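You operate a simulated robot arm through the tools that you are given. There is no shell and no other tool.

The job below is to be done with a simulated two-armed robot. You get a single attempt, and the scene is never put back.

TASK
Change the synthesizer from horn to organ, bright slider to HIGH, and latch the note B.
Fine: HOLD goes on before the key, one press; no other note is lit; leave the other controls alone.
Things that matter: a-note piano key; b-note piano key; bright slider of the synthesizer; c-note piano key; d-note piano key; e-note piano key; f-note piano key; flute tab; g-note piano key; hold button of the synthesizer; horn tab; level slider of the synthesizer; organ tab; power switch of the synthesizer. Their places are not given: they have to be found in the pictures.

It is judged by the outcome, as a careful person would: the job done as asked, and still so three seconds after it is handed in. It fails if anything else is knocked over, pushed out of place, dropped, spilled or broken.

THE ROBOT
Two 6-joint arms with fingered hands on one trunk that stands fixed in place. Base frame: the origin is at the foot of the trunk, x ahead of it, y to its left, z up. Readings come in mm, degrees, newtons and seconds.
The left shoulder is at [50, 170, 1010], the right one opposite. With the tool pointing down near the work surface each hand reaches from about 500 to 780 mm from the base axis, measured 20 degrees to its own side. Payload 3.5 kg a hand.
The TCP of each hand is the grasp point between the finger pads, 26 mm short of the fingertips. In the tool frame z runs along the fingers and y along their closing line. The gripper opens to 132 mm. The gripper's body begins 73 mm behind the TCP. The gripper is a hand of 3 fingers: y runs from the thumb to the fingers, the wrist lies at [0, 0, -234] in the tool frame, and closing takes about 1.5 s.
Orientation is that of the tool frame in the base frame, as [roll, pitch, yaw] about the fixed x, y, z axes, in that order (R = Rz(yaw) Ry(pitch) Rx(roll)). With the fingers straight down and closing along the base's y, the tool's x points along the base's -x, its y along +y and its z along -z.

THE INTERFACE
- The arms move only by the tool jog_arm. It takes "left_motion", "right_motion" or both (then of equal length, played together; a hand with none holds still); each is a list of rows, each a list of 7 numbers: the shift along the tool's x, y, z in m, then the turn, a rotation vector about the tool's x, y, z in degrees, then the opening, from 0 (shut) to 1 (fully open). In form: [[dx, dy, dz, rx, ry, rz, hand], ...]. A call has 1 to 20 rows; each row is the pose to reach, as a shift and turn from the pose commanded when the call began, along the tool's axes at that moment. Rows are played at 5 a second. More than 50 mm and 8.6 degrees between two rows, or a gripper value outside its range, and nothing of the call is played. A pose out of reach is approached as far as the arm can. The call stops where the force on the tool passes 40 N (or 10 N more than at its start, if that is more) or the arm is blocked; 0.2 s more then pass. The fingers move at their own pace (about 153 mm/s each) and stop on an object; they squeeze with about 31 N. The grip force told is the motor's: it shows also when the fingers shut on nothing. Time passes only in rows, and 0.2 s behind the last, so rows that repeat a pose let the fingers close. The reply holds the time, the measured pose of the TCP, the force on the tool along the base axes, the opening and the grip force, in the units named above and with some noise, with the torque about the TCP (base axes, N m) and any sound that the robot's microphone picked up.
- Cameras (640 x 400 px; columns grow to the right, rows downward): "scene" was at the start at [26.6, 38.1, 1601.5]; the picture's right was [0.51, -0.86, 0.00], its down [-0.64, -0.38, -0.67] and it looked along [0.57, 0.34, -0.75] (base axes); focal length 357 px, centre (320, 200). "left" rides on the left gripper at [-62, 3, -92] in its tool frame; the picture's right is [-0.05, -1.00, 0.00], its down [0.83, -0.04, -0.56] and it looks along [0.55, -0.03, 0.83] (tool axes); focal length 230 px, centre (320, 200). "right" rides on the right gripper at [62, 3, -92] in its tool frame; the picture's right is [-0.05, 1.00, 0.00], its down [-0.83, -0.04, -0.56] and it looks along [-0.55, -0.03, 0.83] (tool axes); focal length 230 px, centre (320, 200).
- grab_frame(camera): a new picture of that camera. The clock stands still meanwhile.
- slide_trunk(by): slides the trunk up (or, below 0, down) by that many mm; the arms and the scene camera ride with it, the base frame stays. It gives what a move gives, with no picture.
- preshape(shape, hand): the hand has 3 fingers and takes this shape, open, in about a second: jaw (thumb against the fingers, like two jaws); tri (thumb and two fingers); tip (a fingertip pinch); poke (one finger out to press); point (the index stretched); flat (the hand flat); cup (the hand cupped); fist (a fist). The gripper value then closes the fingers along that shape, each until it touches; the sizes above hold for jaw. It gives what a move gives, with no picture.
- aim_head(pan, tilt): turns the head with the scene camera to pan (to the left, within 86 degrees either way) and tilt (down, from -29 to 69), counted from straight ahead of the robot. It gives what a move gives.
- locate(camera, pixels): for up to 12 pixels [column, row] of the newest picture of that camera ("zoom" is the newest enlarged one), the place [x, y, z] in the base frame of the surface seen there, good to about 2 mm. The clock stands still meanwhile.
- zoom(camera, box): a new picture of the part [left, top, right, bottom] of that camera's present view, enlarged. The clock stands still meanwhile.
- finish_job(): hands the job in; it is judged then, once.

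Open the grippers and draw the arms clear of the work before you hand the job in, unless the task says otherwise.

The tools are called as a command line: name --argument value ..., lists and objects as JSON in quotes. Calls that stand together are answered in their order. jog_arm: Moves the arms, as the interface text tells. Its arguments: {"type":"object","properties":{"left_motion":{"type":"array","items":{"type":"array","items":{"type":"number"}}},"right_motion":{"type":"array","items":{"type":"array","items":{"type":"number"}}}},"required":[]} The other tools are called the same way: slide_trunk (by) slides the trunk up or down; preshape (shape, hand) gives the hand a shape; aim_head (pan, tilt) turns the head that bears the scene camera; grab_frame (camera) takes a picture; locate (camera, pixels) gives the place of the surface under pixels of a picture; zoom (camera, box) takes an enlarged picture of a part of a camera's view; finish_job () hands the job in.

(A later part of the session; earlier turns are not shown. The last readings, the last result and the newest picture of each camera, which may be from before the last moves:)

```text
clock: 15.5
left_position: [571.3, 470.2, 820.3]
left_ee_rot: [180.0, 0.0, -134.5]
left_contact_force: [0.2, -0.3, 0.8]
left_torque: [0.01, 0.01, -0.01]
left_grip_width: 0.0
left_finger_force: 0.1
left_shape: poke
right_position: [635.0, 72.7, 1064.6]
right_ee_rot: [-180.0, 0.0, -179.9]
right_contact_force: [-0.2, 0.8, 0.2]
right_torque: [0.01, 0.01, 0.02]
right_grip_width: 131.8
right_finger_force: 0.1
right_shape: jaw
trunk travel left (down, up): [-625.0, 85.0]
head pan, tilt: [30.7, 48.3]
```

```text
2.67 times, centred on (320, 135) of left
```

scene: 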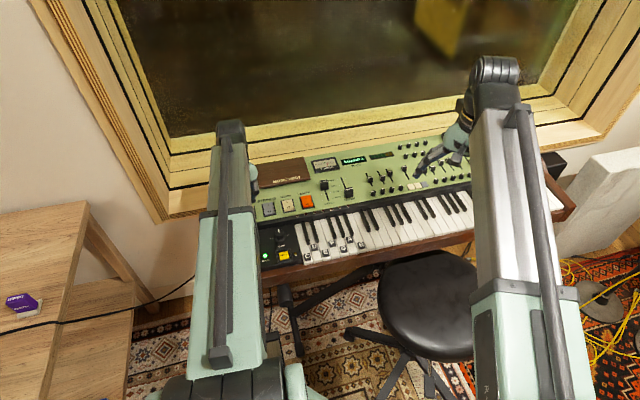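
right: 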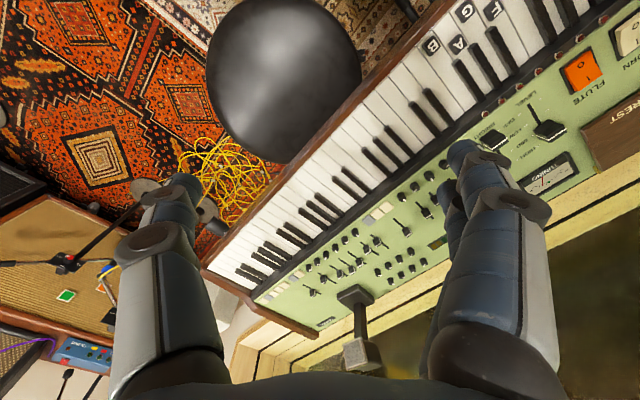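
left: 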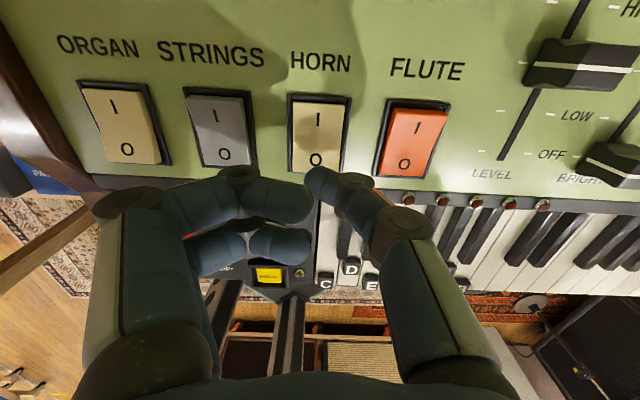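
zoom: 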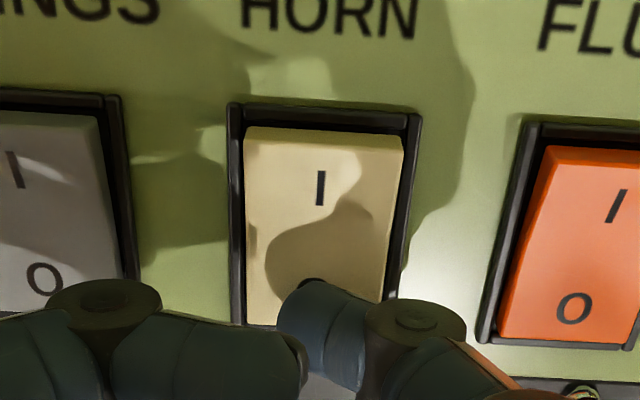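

Tab's far edge seems to rise already but the force is still about 1 N. I press a further 3–4 mm so it seats.

jog_arm --left_motion '[[0, 0, 0.0015, 0, 0, 0, 1], [0, 0, 0.003, 0, 0, 0, 1], [0, 0, 0.0035, 0, 0, 0, 1]]'

jog_arm --left_motion '[[0, 0, -0.02, 0, 0, 0, 1], [0, 0, -0.06, 0, 0, 0, 1], [0, 0, -0.1, 0, 0, 0, 1], [0, 0, -0.11, 0, 0, 0, 1]]'

zoom --camera "left" --box '[200, 90, 440, 240]'

grab_frame --camera "left"

```text
clock: 16.3
left_position: [571.0, 469.1, 819.1]
left_ee_rot: [180.0, 0.3, -134.5]
left_contact_force: [3.2, 0.3, 12.3]
left_torque: [0.14, -0.08, 0.0]
left_grip_width: 0.1
left_finger_force: 0.1
left_shape: poke
right_position: [634.8, 71.3, 1064.6]
right_ee_rot: [179.9, 0.0, -180.0]
right_contact_force: [-0.2, -0.6, 0.4]
right_torque: [-0.03, -0.03, -0.01]
right_grip_width: 132.1
right_finger_force: 0.1
right_shape: jaw
trunk travel left (down, up): [-625.0, 85.0]
head pan, tilt: [30.7, 48.3]
```

```text
clock: 17.3
left_position: [568.4, 470.6, 926.7]
left_ee_rot: [180.0, 0.0, -134.6]
left_contact_force: [0.6, 0.4, 0.4]
left_torque: [0.0, 0.02, -0.01]
left_grip_width: 0.0
left_finger_force: 0.0
left_shape: poke
right_position: [635.3, 71.5, 1064.1]
right_ee_rot: [180.0, 0.1, -180.0]
right_contact_force: [0.2, -0.7, -0.4]
right_torque: [-0.03, 0.02, -0.02]
right_grip_width: 132.0
right_finger_force: 0.1
right_shape: jaw
trunk travel left (down, up): [-625.0, 85.0]
head pan, tilt: [30.7, 48.3]
```

```text
2.67 times, centred on (320, 165) of left
```

zoom: 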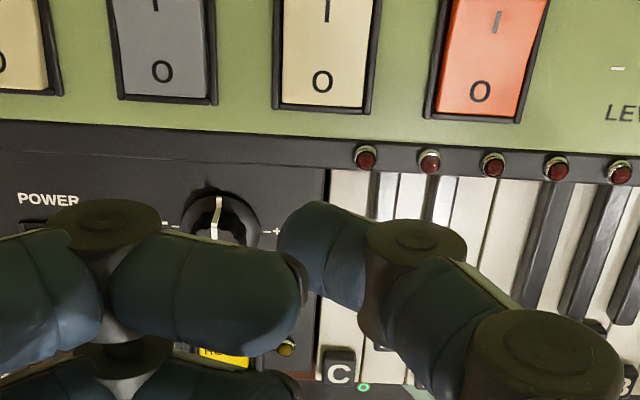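

```text
taken
```

left: 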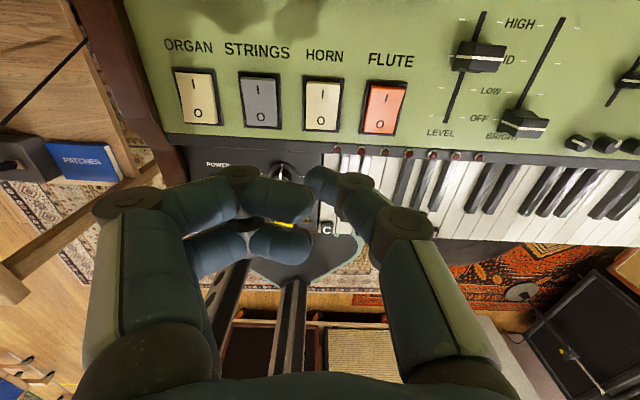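

The hand is clear at z 927. I zoom on the four tabs at (190-385, 75-130) in the left view to compare their tilts.

zoom --camera "left" --box '[160, 50, 300, 137]'

zoom --camera "left" --box '[280, 50, 420, 137]'

zoom --camera "scene" --box '[236, 188, 316, 238]'

```text
4.57 times, centred on (230, 94) of left
```

zoom: 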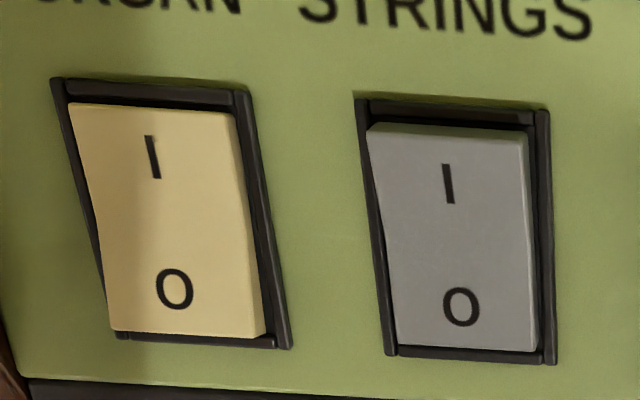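

```text
4.57 times, centred on (350, 94) of left
```

zoom: 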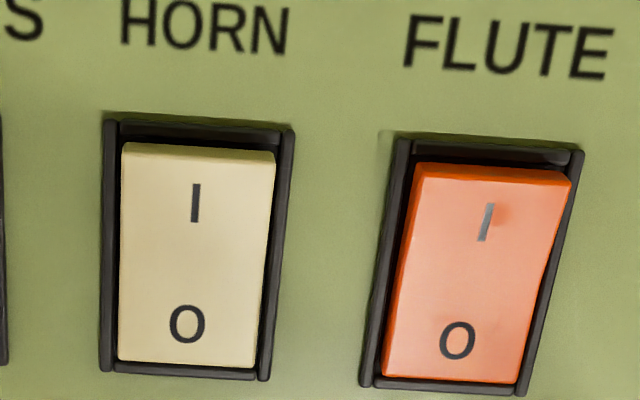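

```text
8.00 times, centred on (276, 213) of scene
```

zoom: 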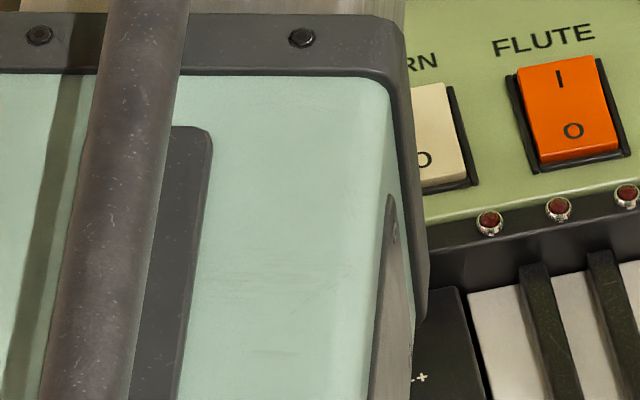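

Horn now rests at O and organ at I, with strings and flute unchanged. Next is the bright slider: I turn the hand 90° so the thumb comes from the player's side, and move to in front of the bright knob at z about 900.

jog_arm --left_motion '[[0.003, -0.017, 0.0, 0, 0, 8.2, 1], [0.006, -0.035, 0.0, 0, 0, 16.4, 1], [0.009, -0.052, 0.0, 0, 0, 24.6, 1], [0.012, -0.07, 0.0, 0, 0, 32.8, 1], [0.015, -0.087, 0.0, 0, 0, 41, 1], [0.018, -0.104, 0.0, 0, 0, 49.2, 1], [0.022, -0.122, 0.0, 0, 0, 57.4, 1], [0.025, -0.139, 0.0, 0, 0, 65.6, 1], [0.028, -0.157, 0.0, 0, 0, 73.8, 1], [0.031, -0.174, 0.01, 0, 0, 82, 1], [0.0347, -0.191, 0.02, 0, 0, 90, 1], [0.0347, -0.191, 0.02, 0, 0, 90, 1]]'

grab_frame --camera "left"

grab_frame --camera "scene"

```text
clock: 19.9
left_position: [684.6, 311.3, 907.4]
left_ee_rot: [180.0, 0.1, 135.4]
left_contact_force: [0.5, 0.8, -0.7]
left_torque: [-0.01, 0.01, -0.02]
left_grip_width: 0.0
left_finger_force: 0.2
left_shape: poke
right_position: [634.8, 71.6, 1063.9]
right_ee_rot: [-180.0, 0.0, -180.0]
right_contact_force: [-0.2, 0.7, 0.3]
right_torque: [-0.02, 0.02, 0.0]
right_grip_width: 131.9
right_finger_force: 0.1
right_shape: jaw
trunk travel left (down, up): [-625.0, 85.0]
head pan, tilt: [30.7, 48.3]
```

```text
taken
```

left: 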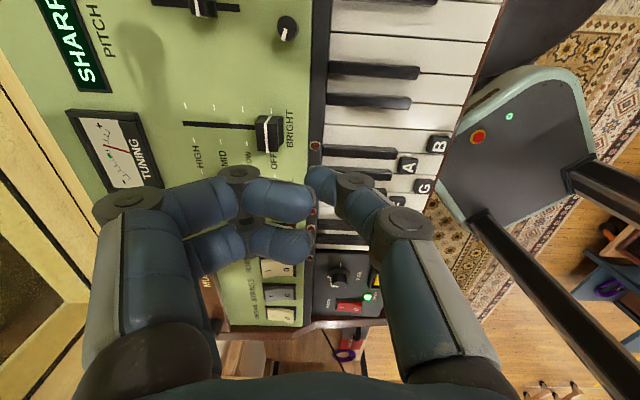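

```text
taken
```

scene: 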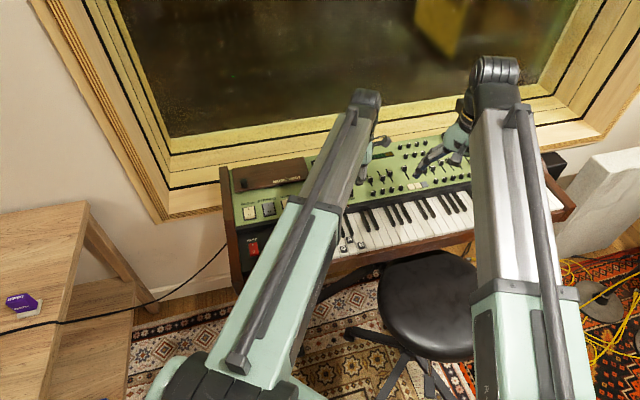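

The thumb is at (318,180) in the left view with the bright knob at (268,133) ahead. I tilt the tool 20° so the fingers point outward along the slider, pivoting at the TCP.

jog_arm --left_motion '[[0, 0, 0, -7, 0, 0, 1], [0, 0, 0, -14, 0, 0, 1], [0, 0, 0, -20, 0, 0, 1], [0, 0, 0, -20, 0, 0, 1]]'

grab_frame --camera "left"

locate --camera "left" --pixels '[[315, 175], [320, 185], [312, 195], [335, 180], [270, 133], [265, 120]]'

```text
clock: 20.9
left_position: [684.2, 311.5, 908.2]
left_ee_rot: [159.8, -0.1, 135.5]
left_contact_force: [0.7, 0.3, 0.1]
left_torque: [0.02, -0.01, 0.01]
left_grip_width: 0.0
left_finger_force: 0.1
left_shape: poke
right_position: [635.3, 71.6, 1062.9]
right_ee_rot: [-180.0, 0.0, -180.0]
right_contact_force: [0.3, -0.1, 0.0]
right_torque: [-0.03, 0.04, -0.01]
right_grip_width: 132.1
right_finger_force: 0.1
right_shape: jaw
trunk travel left (down, up): [-625.0, 85.0]
head pan, tilt: [30.7, 48.3]
```

```text
taken
```

left: 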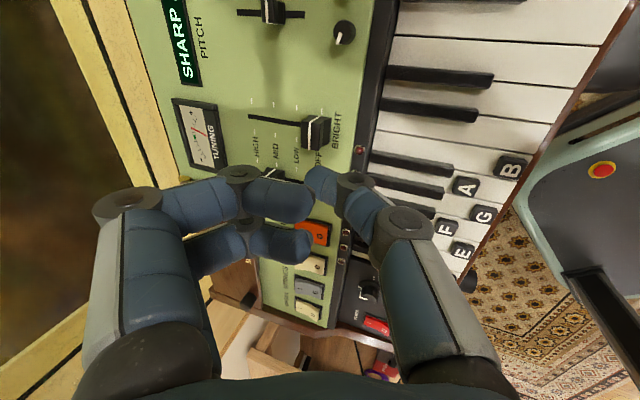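

```text
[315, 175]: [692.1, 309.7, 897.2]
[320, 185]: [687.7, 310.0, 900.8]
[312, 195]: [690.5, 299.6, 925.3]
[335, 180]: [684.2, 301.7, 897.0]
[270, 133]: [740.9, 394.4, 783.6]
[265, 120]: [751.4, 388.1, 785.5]
```

The thumb tip reads about (690, 310), on the slider line, some 15 mm before the knob's near face. I lower to TCP z about 818, keeping the tip clear of the panel at 788.

jog_arm --left_motion '[[0.0005, -0.0103, 0.0282, 0, 0, 0, 1], [0.001, -0.0205, 0.0564, 0, 0, 0, 1], [0.001, -0.0291, 0.0799, 0, 0, 0, 1], [0.001, -0.0308, 0.0846, 0, 0, 0, 1], [0.001, -0.0308, 0.0846, 0, 0, 0, 1]]'

grab_frame --camera "left"

zoom --camera "left" --box '[200, 80, 440, 230]'

zoom --camera "scene" --box '[300, 150, 396, 210]'

```text
clock: 22.1
left_position: [681.2, 310.8, 816.7]
left_ee_rot: [160.0, -0.1, 135.5]
left_contact_force: [1.8, -0.6, -0.3]
left_torque: [-0.01, 0.0, -0.03]
left_grip_width: 0.1
left_finger_force: 0.0
left_shape: poke
right_position: [633.8, 72.3, 1064.7]
right_ee_rot: [180.0, 0.0, -179.9]
right_contact_force: [-0.3, 0.0, 0.1]
right_torque: [-0.02, 0.02, 0.0]
right_grip_width: 131.5
right_finger_force: 0.1
right_shape: jaw
trunk travel left (down, up): [-625.0, 85.0]
head pan, tilt: [30.7, 48.3]
```

```text
taken
```

left: 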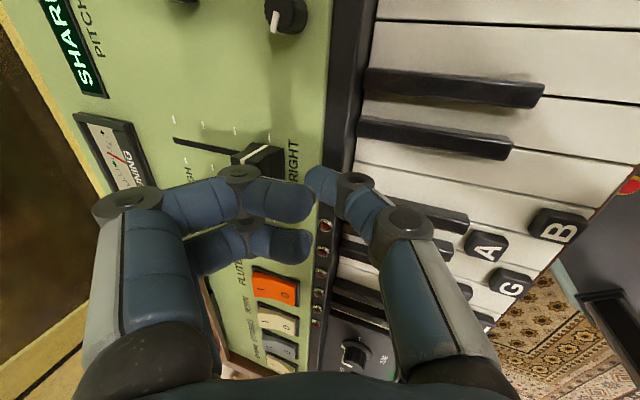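

```text
2.67 times, centred on (320, 155) of left
```

zoom: 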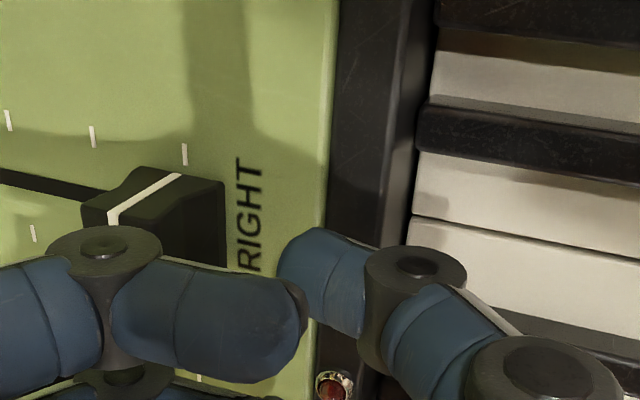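

```text
6.67 times, centred on (348, 180) of scene
```

zoom: 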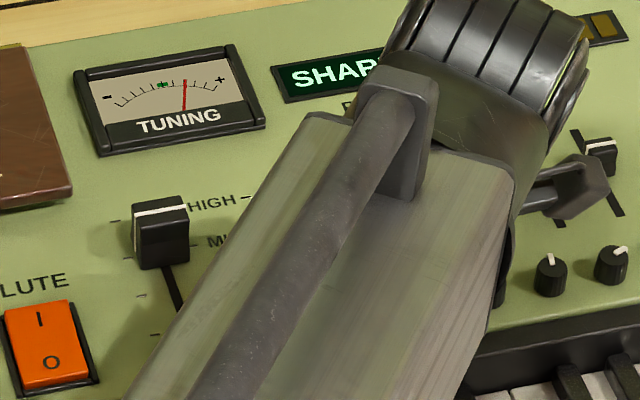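

The thumb tip (zoom 300,250) is right behind the knob (zoom 170,205). I locate points on both to check lateral alignment and the gap.

locate --camera "zoom" --pixels '[[290, 250], [310, 235], [285, 270], [300, 290], [340, 260], [215, 215], [150, 195], [220, 190], [110, 215], [175, 180], [205, 250], [245, 230]]'

```text
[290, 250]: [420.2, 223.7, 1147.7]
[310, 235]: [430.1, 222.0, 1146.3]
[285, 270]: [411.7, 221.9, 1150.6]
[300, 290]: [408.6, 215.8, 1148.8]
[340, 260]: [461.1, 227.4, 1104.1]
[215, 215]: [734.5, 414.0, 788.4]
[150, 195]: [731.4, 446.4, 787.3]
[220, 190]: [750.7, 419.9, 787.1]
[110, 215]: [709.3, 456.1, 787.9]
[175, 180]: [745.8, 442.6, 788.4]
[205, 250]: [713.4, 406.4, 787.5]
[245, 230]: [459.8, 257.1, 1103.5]
```

Those readings came from the scene zoom, which was the newest. I take the left zoom again and locate there.

zoom --camera "left" --box '[200, 80, 440, 230]'

locate --camera "zoom" --pixels '[[290, 250], [310, 235], [285, 270], [300, 290], [340, 260], [215, 215], [150, 195], [220, 190], [110, 215], [175, 180], [205, 250], [245, 230]]'

```text
2.67 times, centred on (320, 155) of left
```

zoom: 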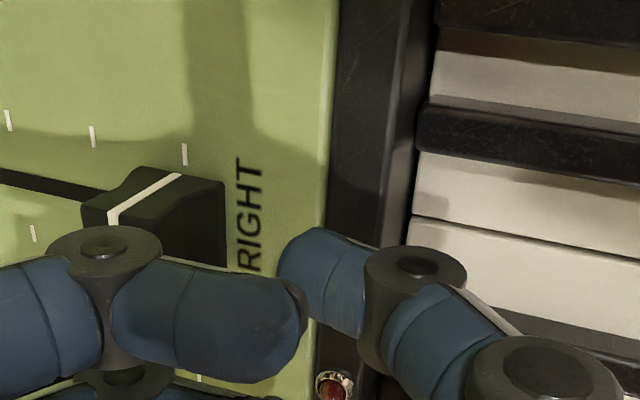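

```text
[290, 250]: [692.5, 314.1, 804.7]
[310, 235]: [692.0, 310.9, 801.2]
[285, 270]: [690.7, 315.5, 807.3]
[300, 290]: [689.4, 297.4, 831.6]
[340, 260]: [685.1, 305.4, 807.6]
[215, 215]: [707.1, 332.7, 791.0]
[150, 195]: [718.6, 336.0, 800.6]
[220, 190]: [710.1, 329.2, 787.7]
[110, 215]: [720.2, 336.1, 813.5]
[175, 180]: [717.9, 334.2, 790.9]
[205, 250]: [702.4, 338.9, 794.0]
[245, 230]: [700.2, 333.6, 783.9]
```

Tip and knob align laterally (both at about the same line), gap about 18–20 mm. I push forward along the track 60 mm first in 10 mm rows.

jog_arm --left_motion '[[0, 0.0094, 0.0034, 0, 0, 0, 1], [0, 0.0188, 0.0068, 0, 0, 0, 1], [0, 0.0282, 0.0103, 0, 0, 0, 1], [0, 0.0376, 0.0137, 0, 0, 0, 1], [0, 0.047, 0.0171, 0, 0, 0, 1], [0, 0.0564, 0.0205, 0, 0, 0, 1]]'

grab_frame --camera "left"

zoom --camera "left" --box '[160, 60, 400, 210]'

```text
clock: 23.5
left_position: [725.4, 353.8, 817.4]
left_ee_rot: [160.0, 0.0, 135.5]
left_contact_force: [-0.7, -0.6, 0.0]
left_torque: [-0.01, 0.0, -0.03]
left_grip_width: 0.1
left_finger_force: 0.0
left_shape: poke
right_position: [634.3, 72.4, 1064.2]
right_ee_rot: [-180.0, 0.0, 179.9]
right_contact_force: [-0.4, -0.4, 0.0]
right_torque: [0.01, 0.02, 0.0]
right_grip_width: 131.7
right_finger_force: 0.2
right_shape: jaw
trunk travel left (down, up): [-625.0, 85.0]
head pan, tilt: [30.7, 48.3]
```

```text
taken
```

left: 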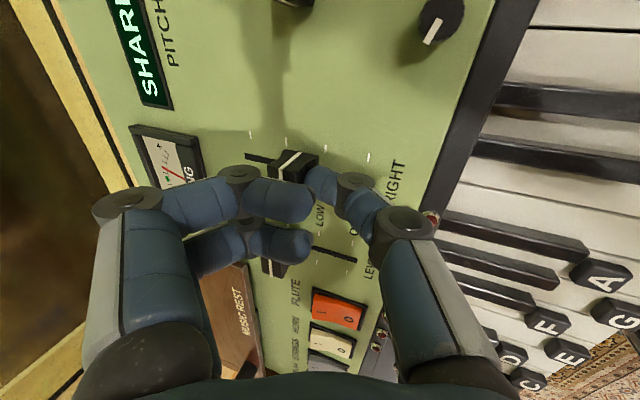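

```text
2.67 times, centred on (280, 135) of left
```

zoom: 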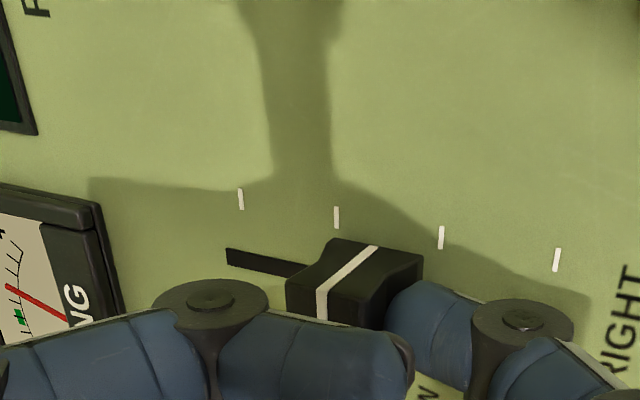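

The knob has moved to between LOW and MID, still touching the thumb, force negligible. I measure the pointer and tick places here.

locate --camera "zoom" --pixels '[[348, 275], [376, 249], [240, 198], [336, 217], [441, 237], [557, 260], [228, 256], [415, 260], [322, 305]]'

zoom --camera "left" --box '[200, 200, 400, 325]'

```text
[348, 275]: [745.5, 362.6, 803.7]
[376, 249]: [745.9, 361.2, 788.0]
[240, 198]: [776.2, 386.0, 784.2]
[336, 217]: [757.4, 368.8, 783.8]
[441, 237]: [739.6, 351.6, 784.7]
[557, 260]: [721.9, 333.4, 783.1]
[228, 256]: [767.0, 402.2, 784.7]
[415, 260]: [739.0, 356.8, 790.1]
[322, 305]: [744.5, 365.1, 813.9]
```

```text
3.20 times, centred on (300, 262) of left
```

zoom: 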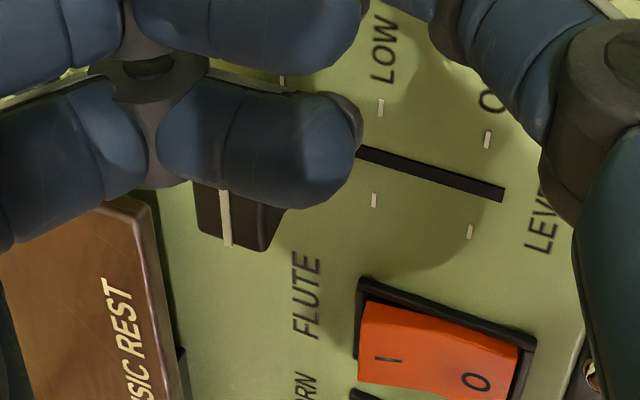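

The pointer is at 781 along the track against HIGH at 819, so 38 mm remain. I push 34 mm more and re-measure before the last bit.

jog_arm --left_motion '[[0, 0.0094, 0.0034, 0, 0, 0, 1], [0, 0.0188, 0.0068, 0, 0, 0, 1], [0, 0.0263, 0.0096, 0, 0, 0, 1], [0, 0.0319, 0.0116, 0, 0, 0, 1], [0, 0.0319, 0.0116, 0, 0, 0, 1]]'

grab_frame --camera "left"

zoom --camera "left" --box '[200, 60, 440, 210]'

```text
clock: 24.7
left_position: [748.2, 379.6, 818.1]
left_ee_rot: [160.0, -0.1, 135.5]
left_contact_force: [-0.5, -0.1, 0.0]
left_torque: [0.0, 0.01, 0.02]
left_grip_width: 0.2
left_finger_force: 0.1
left_shape: poke
right_position: [633.9, 71.5, 1064.7]
right_ee_rot: [180.0, 0.0, -179.9]
right_contact_force: [0.2, -0.2, -0.1]
right_torque: [0.0, -0.01, -0.03]
right_grip_width: 131.8
right_finger_force: 0.2
right_shape: jaw
trunk travel left (down, up): [-625.0, 85.0]
head pan, tilt: [30.7, 48.3]
```

```text
taken
```

left: 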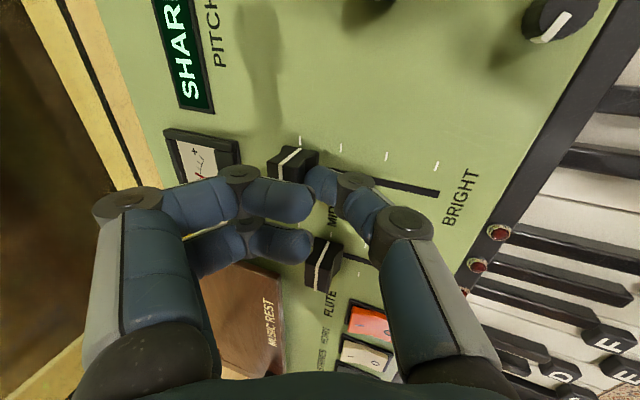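

```text
2.67 times, centred on (320, 135) of left
```

zoom: 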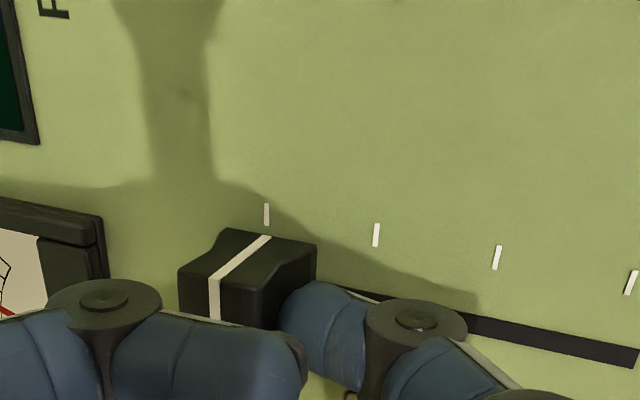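

The pointer base (267,238) now appears level with the HIGH tick (266,215). I measure both.

locate --camera "zoom" --pixels '[[240, 262], [266, 240], [215, 300], [266, 215], [376, 235], [497, 258], [630, 283], [312, 255]]'

```text
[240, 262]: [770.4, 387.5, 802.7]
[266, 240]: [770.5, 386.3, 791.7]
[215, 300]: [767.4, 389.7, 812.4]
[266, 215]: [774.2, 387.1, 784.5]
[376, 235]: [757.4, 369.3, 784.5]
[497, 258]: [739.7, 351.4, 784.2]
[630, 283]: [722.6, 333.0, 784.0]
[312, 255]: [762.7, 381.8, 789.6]
```

The pointer is at about 816 and the HIGH tick at 818.7–819, so about 3 mm remains. I push 2, then 4 mm more, watching the force for the end stop.

jog_arm --left_motion '[[0, 0.0014, 0.0005, 0, 0, 0, 1], [0, 0.0024, 0.0009, 0, 0, 0, 1], [0, 0.0033, 0.0012, 0, 0, 0, 1], [0, 0.0033, 0.0012, 0, 0, 0, 1]]'

grab_frame --camera "left"

zoom --camera "left" --box '[200, 60, 440, 210]'

locate --camera "zoom" --pixels '[[240, 262], [266, 240], [215, 300], [270, 215], [380, 235], [501, 258]]'

```text
clock: 25.7
left_position: [750.4, 381.6, 817.1]
left_ee_rot: [160.1, 0.1, 135.5]
left_contact_force: [-1.6, -2.4, 0.2]
left_torque: [-0.03, 0.02, -0.04]
left_grip_width: 0.0
left_finger_force: 0.1
left_shape: poke
right_position: [634.4, 72.4, 1063.5]
right_ee_rot: [179.9, 0.1, -179.9]
right_contact_force: [-0.2, 1.2, -0.3]
right_torque: [-0.03, 0.0, 0.0]
right_grip_width: 131.9
right_finger_force: 0.1
right_shape: jaw
trunk travel left (down, up): [-625.0, 85.0]
head pan, tilt: [30.7, 48.3]
```

```text
taken
```

left: 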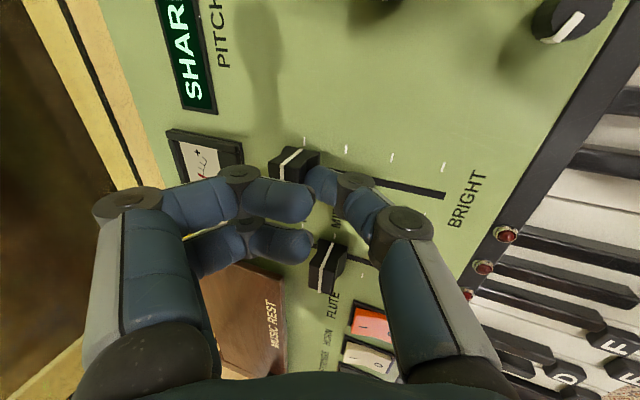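

```text
2.67 times, centred on (320, 135) of left
```

zoom: 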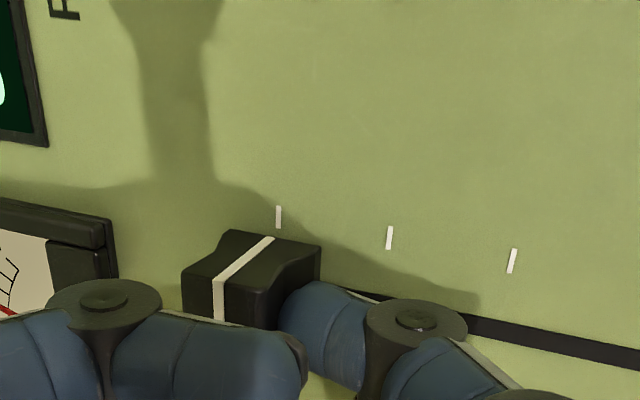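

```text
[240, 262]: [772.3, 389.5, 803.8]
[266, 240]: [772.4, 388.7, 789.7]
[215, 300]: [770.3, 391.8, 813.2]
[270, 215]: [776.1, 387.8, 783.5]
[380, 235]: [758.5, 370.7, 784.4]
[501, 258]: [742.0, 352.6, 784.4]
```

The pointer now reads 819 along the track, matching the HIGH tick, with about 3 N pushing back at the end. I back the thumb off and lift clear to check from above.

jog_arm --left_motion '[[0, -0.0117, -0.0043, 0, 0, 0, 1], [0, -0.0235, -0.0086, 0, 0, 0, 1], [0, -0.0135, -0.036, 0, 0, 0, 1], [0, -0.003, -0.064, 0, 0, 0, 1], [0, 0.0107, -0.1026, 0, 0, 0, 1], [0, 0.0107, -0.1026, 0, 0, 0, 1]]'

grab_frame --camera "left"

zoom --camera "scene" --box '[300, 150, 396, 210]'

```text
clock: 27.1
left_position: [732.8, 363.0, 918.5]
left_ee_rot: [160.0, 0.0, 135.5]
left_contact_force: [-0.1, 0.1, 0.0]
left_torque: [-0.03, -0.04, -0.02]
left_grip_width: 0.0
left_finger_force: 0.1
left_shape: poke
right_position: [634.5, 71.8, 1064.8]
right_ee_rot: [-180.0, -0.1, -180.0]
right_contact_force: [-0.1, -0.4, -0.8]
right_torque: [-0.01, 0.0, 0.02]
right_grip_width: 131.5
right_finger_force: 0.0
right_shape: jaw
trunk travel left (down, up): [-625.0, 85.0]
head pan, tilt: [30.7, 48.3]
```

```text
taken
```

left: 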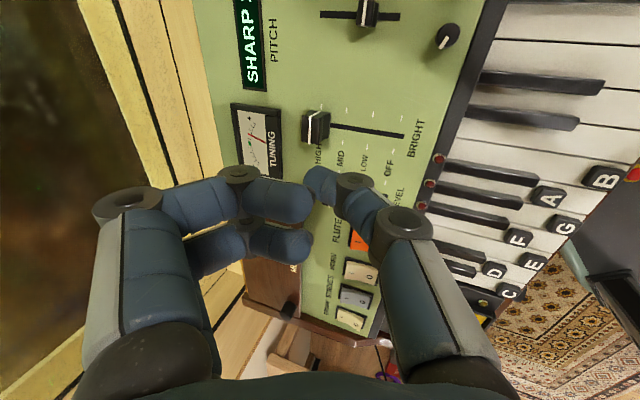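

```text
6.67 times, centred on (348, 180) of scene
```

zoom: 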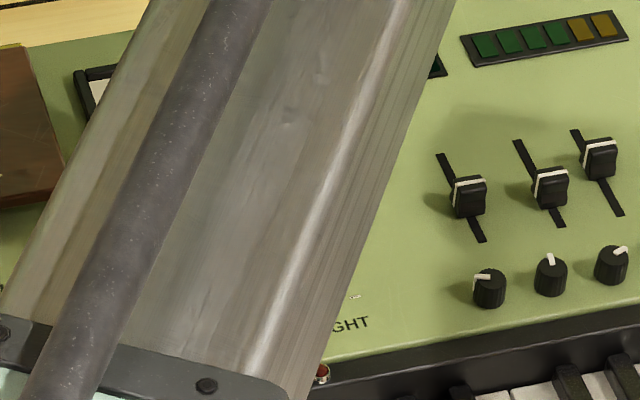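

Left view shows the bright knob at HIGH. I untilt the tool, staying high.

jog_arm --left_motion '[[0, 0, 0, 7, 0, 0, 1], [0, 0, 0, 14, 0, 0, 1], [0, 0, 0, 20, 0, 0, 1], [0, 0, 0, 20, 0, 0, 1]]'

```text
clock: 28.1
left_position: [719.6, 358.1, 917.9]
left_ee_rot: [179.9, 0.0, 135.5]
left_contact_force: [0.3, 1.3, 0.5]
left_torque: [-0.04, 0.02, -0.01]
left_grip_width: 0.0
left_finger_force: 0.0
left_shape: poke
left hand out of reach, approached as far as the arm can: row 3, 4
right_position: [634.1, 72.5, 1064.6]
right_ee_rot: [180.0, 0.0, 180.0]
right_contact_force: [-0.6, -0.5, 0.3]
right_torque: [0.03, -0.01, 0.01]
right_grip_width: 131.6
right_finger_force: 0.0
right_shape: jaw
trunk travel left (down, up): [-625.0, 85.0]
head pan, tilt: [30.7, 48.3]
```

Upright at that spot was slightly out of reach, as expected; the hand is upright at (720, 358). I travel back along the keyboard towards above HOLD at (438, 397), keeping z about 918.

jog_arm --left_motion '[[0.033, -0.026, 0, 0, 0, 0, 1], [0.066, -0.052, 0, 0, 0, 0, 1], [0.1, -0.078, 0, 0, 0, 0, 1], [0.133, -0.104, 0, 0, 0, 0, 1], [0.167, -0.13, 0, 0, 0, 0, 1], [0.2, -0.156, 0, 0, 0, 0, 1], [0.234, -0.1826, 0, 0, 0, 0, 1], [0.234, -0.1826, 0, 0, 0, 0, 1]]'

grab_frame --camera "left"

grab_frame --camera "scene"

zoom --camera "scene" --box '[225, 140, 385, 280]'

```text
clock: 29.9
left_position: [428.2, 395.1, 917.9]
left_ee_rot: [180.0, 0.0, 135.5]
left_contact_force: [1.2, -0.8, 0.5]
left_torque: [0.0, -0.03, 0.01]
left_grip_width: 0.0
left_finger_force: 0.1
left_shape: poke
right_position: [634.7, 72.2, 1063.4]
right_ee_rot: [-180.0, -0.1, -180.0]
right_contact_force: [-0.1, 0.6, 0.8]
right_torque: [0.01, 0.03, -0.03]
right_grip_width: 131.7
right_finger_force: 0.0
right_shape: jaw
trunk travel left (down, up): [-625.0, 85.0]
head pan, tilt: [30.7, 48.3]
```

```text
taken
```

left: 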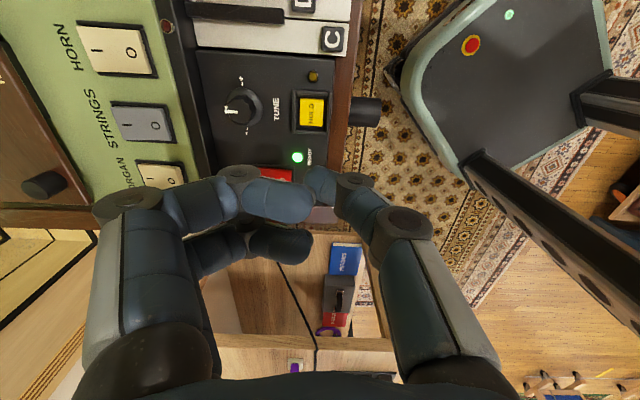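

```text
taken
```

scene: 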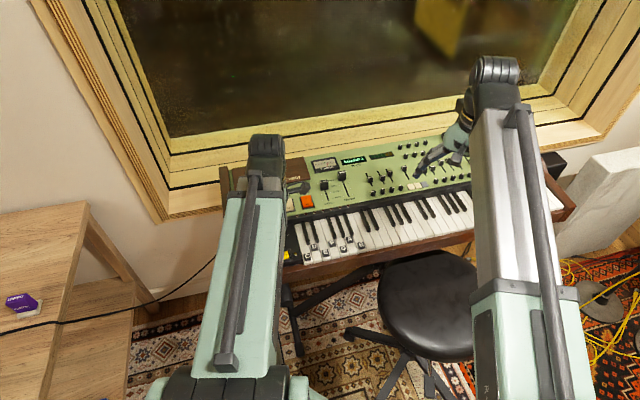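

```text
2.86 times, centred on (305, 210) of scene
```

zoom: 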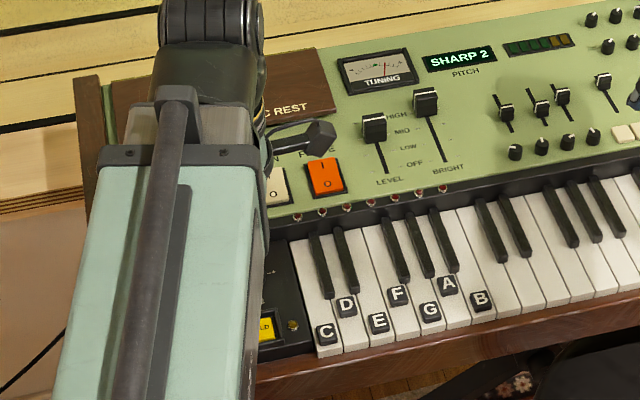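

The scene zoom confirms bright at HIGH and level untouched. HOLD is at (312,112) in the left view; I locate it and its lamp at (313,76).

zoom --camera "left" --box '[250, 50, 370, 150]'

locate --camera "left" --pixels '[[312, 112], [300, 100], [325, 100], [300, 125], [325, 125], [293, 92], [331, 132], [313, 76], [333, 38], [297, 156]]'

locate --camera "scene" --pixels '[[318, 255], [393, 244], [393, 245], [320, 222]]'

```text
4.00 times, centred on (310, 100) of left
```

zoom: 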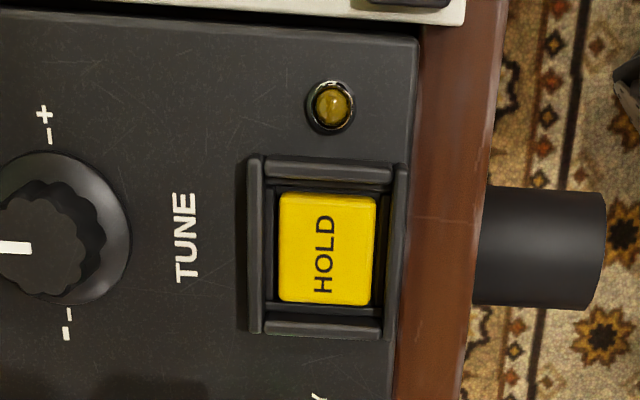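

```text
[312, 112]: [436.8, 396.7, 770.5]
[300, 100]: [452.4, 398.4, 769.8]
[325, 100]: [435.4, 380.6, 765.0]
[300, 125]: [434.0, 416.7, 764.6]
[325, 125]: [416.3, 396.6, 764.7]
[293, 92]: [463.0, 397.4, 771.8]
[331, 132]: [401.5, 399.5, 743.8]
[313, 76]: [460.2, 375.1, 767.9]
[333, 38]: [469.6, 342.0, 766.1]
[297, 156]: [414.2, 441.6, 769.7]
```

```text
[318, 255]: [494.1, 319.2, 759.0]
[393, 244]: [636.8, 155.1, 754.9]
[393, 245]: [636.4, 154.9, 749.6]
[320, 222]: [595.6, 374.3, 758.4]
```

HOLD's centre reads (437, 397), about 5 mm further in both directions from the tip. I correct and descend to about 12 mm above the button.

jog_arm --left_motion '[[-0.005, 0.005, 0.03, 0, 0, 0, 1], [-0.005, 0.005, 0.07, 0, 0, 0, 1], [-0.005, 0.005, 0.095, 0, 0, 0, 1], [-0.005, 0.005, 0.106, 0, 0, 0, 1], [-0.005, 0.005, 0.106, 0, 0, 0, 1]]'

grab_frame --camera "left"

zoom --camera "left" --box '[200, 80, 440, 230]'

locate --camera "zoom" --pixels '[[290, 250], [310, 235], [285, 270], [340, 260], [330, 240], [325, 235]]'

```text
clock: 31.1
left_position: [430.5, 394.7, 812.8]
left_ee_rot: [-180.0, 0.0, 135.5]
left_contact_force: [-0.6, -1.4, 0.3]
left_torque: [0.01, 0.02, 0.04]
left_grip_width: 0.2
left_finger_force: 0.1
left_shape: poke
right_position: [635.1, 71.1, 1063.9]
right_ee_rot: [180.0, 0.1, -180.0]
right_contact_force: [0.7, 0.2, 0.6]
right_torque: [-0.01, 0.0, -0.02]
right_grip_width: 132.0
right_finger_force: 0.2
right_shape: jaw
trunk travel left (down, up): [-625.0, 85.0]
head pan, tilt: [30.7, 48.3]
```

```text
taken
```

left: 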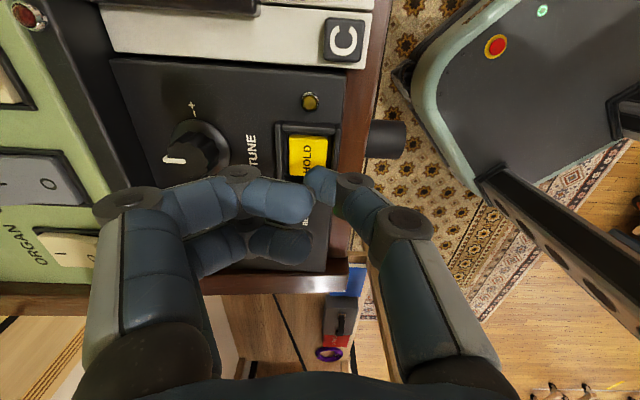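

```text
2.67 times, centred on (320, 155) of left
```

zoom: 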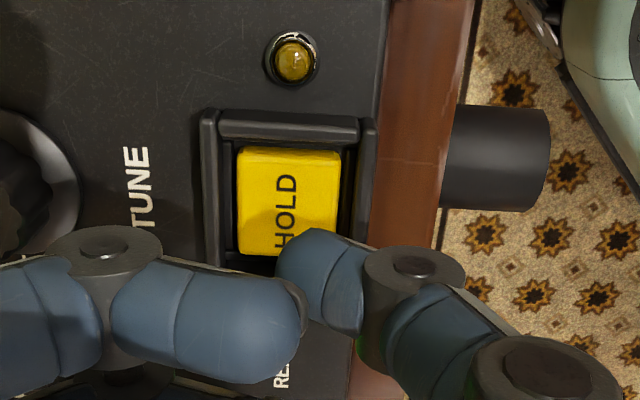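

```text
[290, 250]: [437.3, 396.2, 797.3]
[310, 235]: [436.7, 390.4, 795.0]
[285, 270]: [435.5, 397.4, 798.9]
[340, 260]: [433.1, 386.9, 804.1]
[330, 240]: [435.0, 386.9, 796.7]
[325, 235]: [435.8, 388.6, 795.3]
```

By the picture the tip centre sits about 4 mm left and 6–7 mm short of HOLD's centre. I correct sideways at this height and look again.

jog_arm --left_motion '[[-0.004, 0.0065, 0, 0, 0, 0, 1], [-0.004, 0.0065, 0.004, 0, 0, 0, 1], [-0.004, 0.0065, 0.004, 0, 0, 0, 1]]'

zoom --camera "left" --box '[200, 80, 440, 230]'

locate --camera "zoom" --pixels '[[290, 250], [310, 236], [285, 270], [293, 200], [250, 150], [345, 155], [325, 235], [293, 220]]'

```text
clock: 31.9
left_position: [439.3, 395.6, 809.1]
left_ee_rot: [180.0, 0.1, 135.4]
left_contact_force: [-0.9, 0.7, -0.6]
left_torque: [0.02, 0.01, 0.03]
left_grip_width: 0.1
left_finger_force: 0.1
left_shape: poke
right_position: [634.3, 71.4, 1064.4]
right_ee_rot: [-180.0, 0.0, 180.0]
right_contact_force: [-0.1, -0.7, 0.0]
right_torque: [0.0, 0.02, 0.03]
right_grip_width: 131.8
right_finger_force: 0.0
right_shape: jaw
trunk travel left (down, up): [-625.0, 85.0]
head pan, tilt: [30.7, 48.3]
```

```text
2.67 times, centred on (320, 155) of left
```

zoom: 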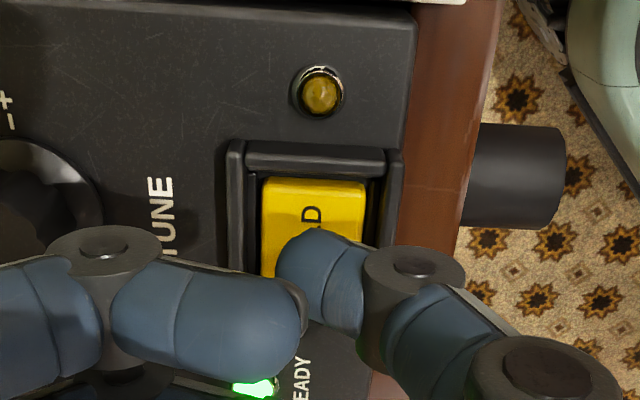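

```text
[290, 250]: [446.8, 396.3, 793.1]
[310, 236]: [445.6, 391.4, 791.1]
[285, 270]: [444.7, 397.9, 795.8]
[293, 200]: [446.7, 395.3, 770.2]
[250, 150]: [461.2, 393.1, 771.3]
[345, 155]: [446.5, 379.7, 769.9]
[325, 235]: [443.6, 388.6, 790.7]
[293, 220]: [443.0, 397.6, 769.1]
```

The tip is now over the button, about 1.5 mm off centre. I trim that and press straight down in one steady motion, with small steps past the expected contact at TCP z ≈ 798.

jog_arm --left_motion '[[0.0015, 0.0015, 0.004, 0, 0, 0, 1], [0.0015, 0.0015, 0.008, 0, 0, 0, 1], [0.0015, 0.0015, 0.0105, 0, 0, 0, 1], [0.0015, 0.0015, 0.012, 0, 0, 0, 1], [0.0015, 0.0015, 0.0135, 0, 0, 0, 1]]'

zoom --camera "left" --box '[200, 80, 440, 230]'

```text
clock: 33.1
left_position: [439.1, 397.1, 794.4]
left_ee_rot: [-180.0, 0.0, 135.5]
left_contact_force: [0.6, 0.5, 2.5]
left_torque: [0.02, -0.03, 0.01]
left_grip_width: 0.0
left_finger_force: 0.0
left_shape: poke
right_position: [634.2, 71.3, 1063.5]
right_ee_rot: [180.0, 0.1, 180.0]
right_contact_force: [0.5, 0.1, 0.2]
right_torque: [0.02, 0.0, 0.0]
right_grip_width: 131.8
right_finger_force: 0.0
right_shape: jaw
trunk travel left (down, up): [-625.0, 85.0]
head pan, tilt: [30.7, 48.3]
heard: click
```

```text
2.67 times, centred on (320, 155) of left
```

zoom: 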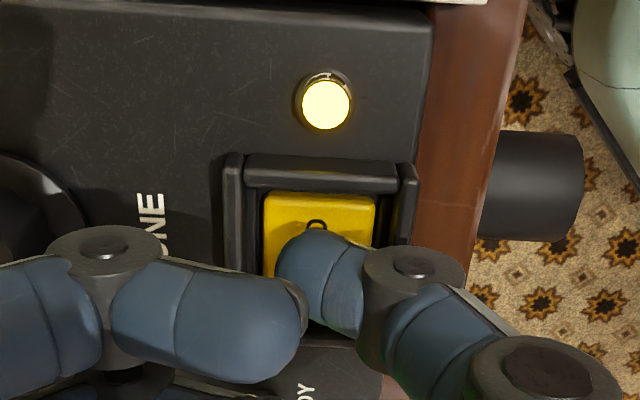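

A click was heard and the HOLD lamp lit up. I lift straight off and check that the lamp stays lit.

jog_arm --left_motion '[[0, 0, -0.02, 0, 0, 0, 1], [0, 0, -0.06, 0, 0, 0, 1], [0, 0, -0.1, 0, 0, 0, 1], [0, 0, -0.12, 0, 0, 0, 1], [0, 0, -0.12, 0, 0, 0, 1]]'

grab_frame --camera "left"

zoom --camera "scene" --box '[290, 190, 370, 265]'

locate --camera "zoom" --pixels '[[320, 200], [400, 200]]'

```text
clock: 34.3
left_position: [437.4, 396.7, 917.8]
left_ee_rot: [180.0, -0.1, 135.5]
left_contact_force: [0.4, -0.5, -0.7]
left_torque: [0.03, -0.04, 0.0]
left_grip_width: 0.0
left_finger_force: 0.0
left_shape: poke
right_position: [635.1, 72.0, 1064.1]
right_ee_rot: [180.0, 0.0, 180.0]
right_contact_force: [0.5, 0.1, -0.2]
right_torque: [-0.01, -0.03, 0.01]
right_grip_width: 132.1
right_finger_force: 0.1
right_shape: jaw
trunk travel left (down, up): [-625.0, 85.0]
head pan, tilt: [30.7, 48.3]
```

```text
taken
```

left: 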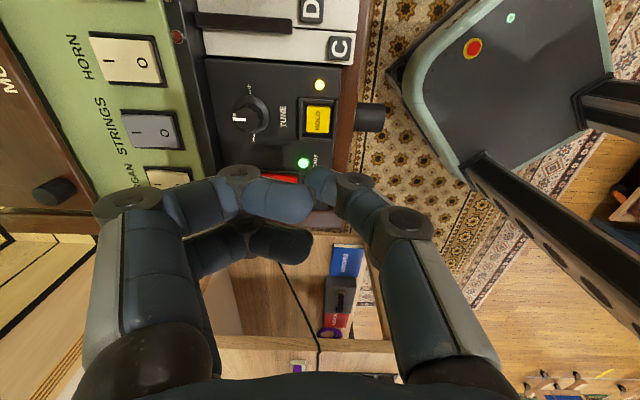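

```text
5.33 times, centred on (330, 228) of scene
```

zoom: 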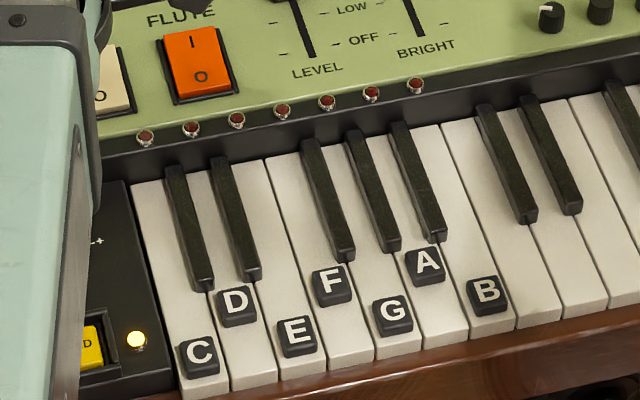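

```text
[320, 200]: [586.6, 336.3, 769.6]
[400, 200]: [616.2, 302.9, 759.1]
```

HOLD's lamp stays lit and no note lamp is on yet. I zoom on the B key region and locate its tile and key edges.

zoom --camera "scene" --box '[360, 228, 400, 253]'

zoom --camera "scene" --box '[360, 215, 410, 265]'

```text
16.00 times, centred on (380, 240) of scene
```

zoom: 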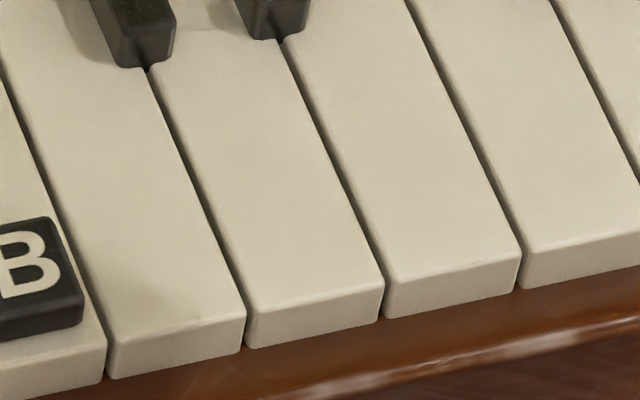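

```text
8.00 times, centred on (385, 240) of scene
```

zoom: 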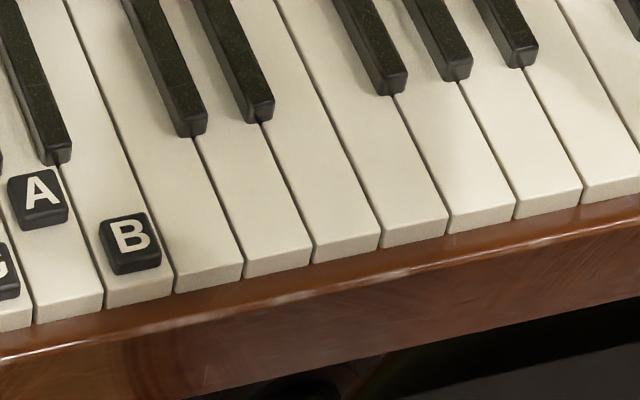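

In this zoom the B tile centre is near (130,235), with key edges either side. I locate these.

locate --camera "zoom" --pixels '[[130, 235], [110, 225], [148, 218], [120, 262], [155, 255], [105, 295], [168, 284], [140, 278], [167, 240], [38, 190], [100, 150], [140, 190]]'

```text
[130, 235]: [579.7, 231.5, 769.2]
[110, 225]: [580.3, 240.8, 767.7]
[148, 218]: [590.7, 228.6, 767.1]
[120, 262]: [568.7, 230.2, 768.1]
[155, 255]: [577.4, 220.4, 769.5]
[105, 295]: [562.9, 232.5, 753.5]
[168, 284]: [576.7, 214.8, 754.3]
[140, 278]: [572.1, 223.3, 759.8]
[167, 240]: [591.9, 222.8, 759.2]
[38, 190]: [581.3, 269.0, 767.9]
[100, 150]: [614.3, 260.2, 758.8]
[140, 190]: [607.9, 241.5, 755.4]
```

The B tile's centre is about (579, 230, 768), key about 25 mm wide. I travel at height above it, then come down to roughly 30 mm over the tile to check the aim.

jog_arm --left_motion '[[-0.043, -0.004, 0, 0, 0, 0, 1], [-0.086, -0.008, 0, 0, 0, 0, 1], [-0.129, -0.013, 0, 0, 0, 0, 1], [-0.172, -0.017, 0, 0, 0, 0, 1], [-0.2157, -0.0212, 0, 0, 0, 0, 1], [-0.2157, -0.0212, 0.04, 0, 0, 0, 1], [-0.2157, -0.0212, 0.08, 0, 0, 0, 1], [-0.2157, -0.0212, 0.092, 0, 0, 0, 1], [-0.2157, -0.0212, 0.092, 0, 0, 0, 1]]'

grab_frame --camera "left"

zoom --camera "left" --box '[200, 60, 440, 210]'

locate --camera "zoom" --pixels '[[280, 310], [310, 290], [325, 290], [300, 300], [310, 200], [310, 220]]'

```text
clock: 36.3
left_position: [582.2, 230.6, 825.3]
left_ee_rot: [-180.0, 0.0, 135.5]
left_contact_force: [-0.2, -0.4, 0.3]
left_torque: [0.0, -0.02, -0.02]
left_grip_width: 0.0
left_finger_force: 0.1
left_shape: poke
right_position: [634.3, 70.7, 1064.7]
right_ee_rot: [179.9, 0.0, -180.0]
right_contact_force: [-0.4, -1.5, 0.4]
right_torque: [0.01, 0.01, 0.0]
right_grip_width: 132.0
right_finger_force: 0.1
right_shape: jaw
trunk travel left (down, up): [-625.0, 85.0]
head pan, tilt: [30.7, 48.3]
```

```text
taken
```

left: 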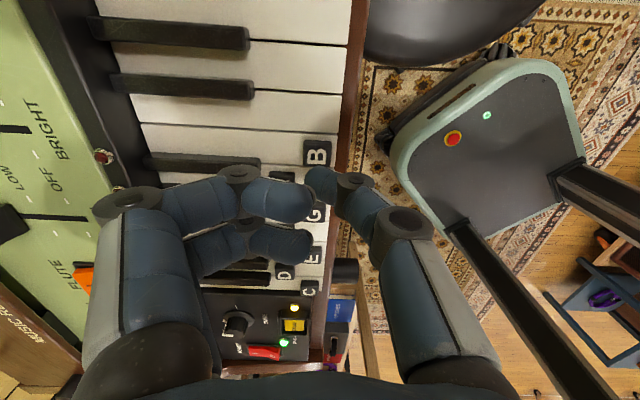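

```text
2.67 times, centred on (320, 135) of left
```

zoom: 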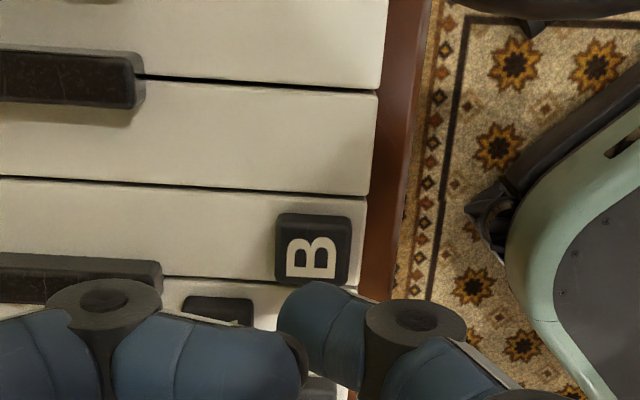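

```text
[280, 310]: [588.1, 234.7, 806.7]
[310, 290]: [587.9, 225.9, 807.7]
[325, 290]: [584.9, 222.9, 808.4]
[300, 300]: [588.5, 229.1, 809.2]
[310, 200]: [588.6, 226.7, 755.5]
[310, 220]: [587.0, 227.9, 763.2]
```

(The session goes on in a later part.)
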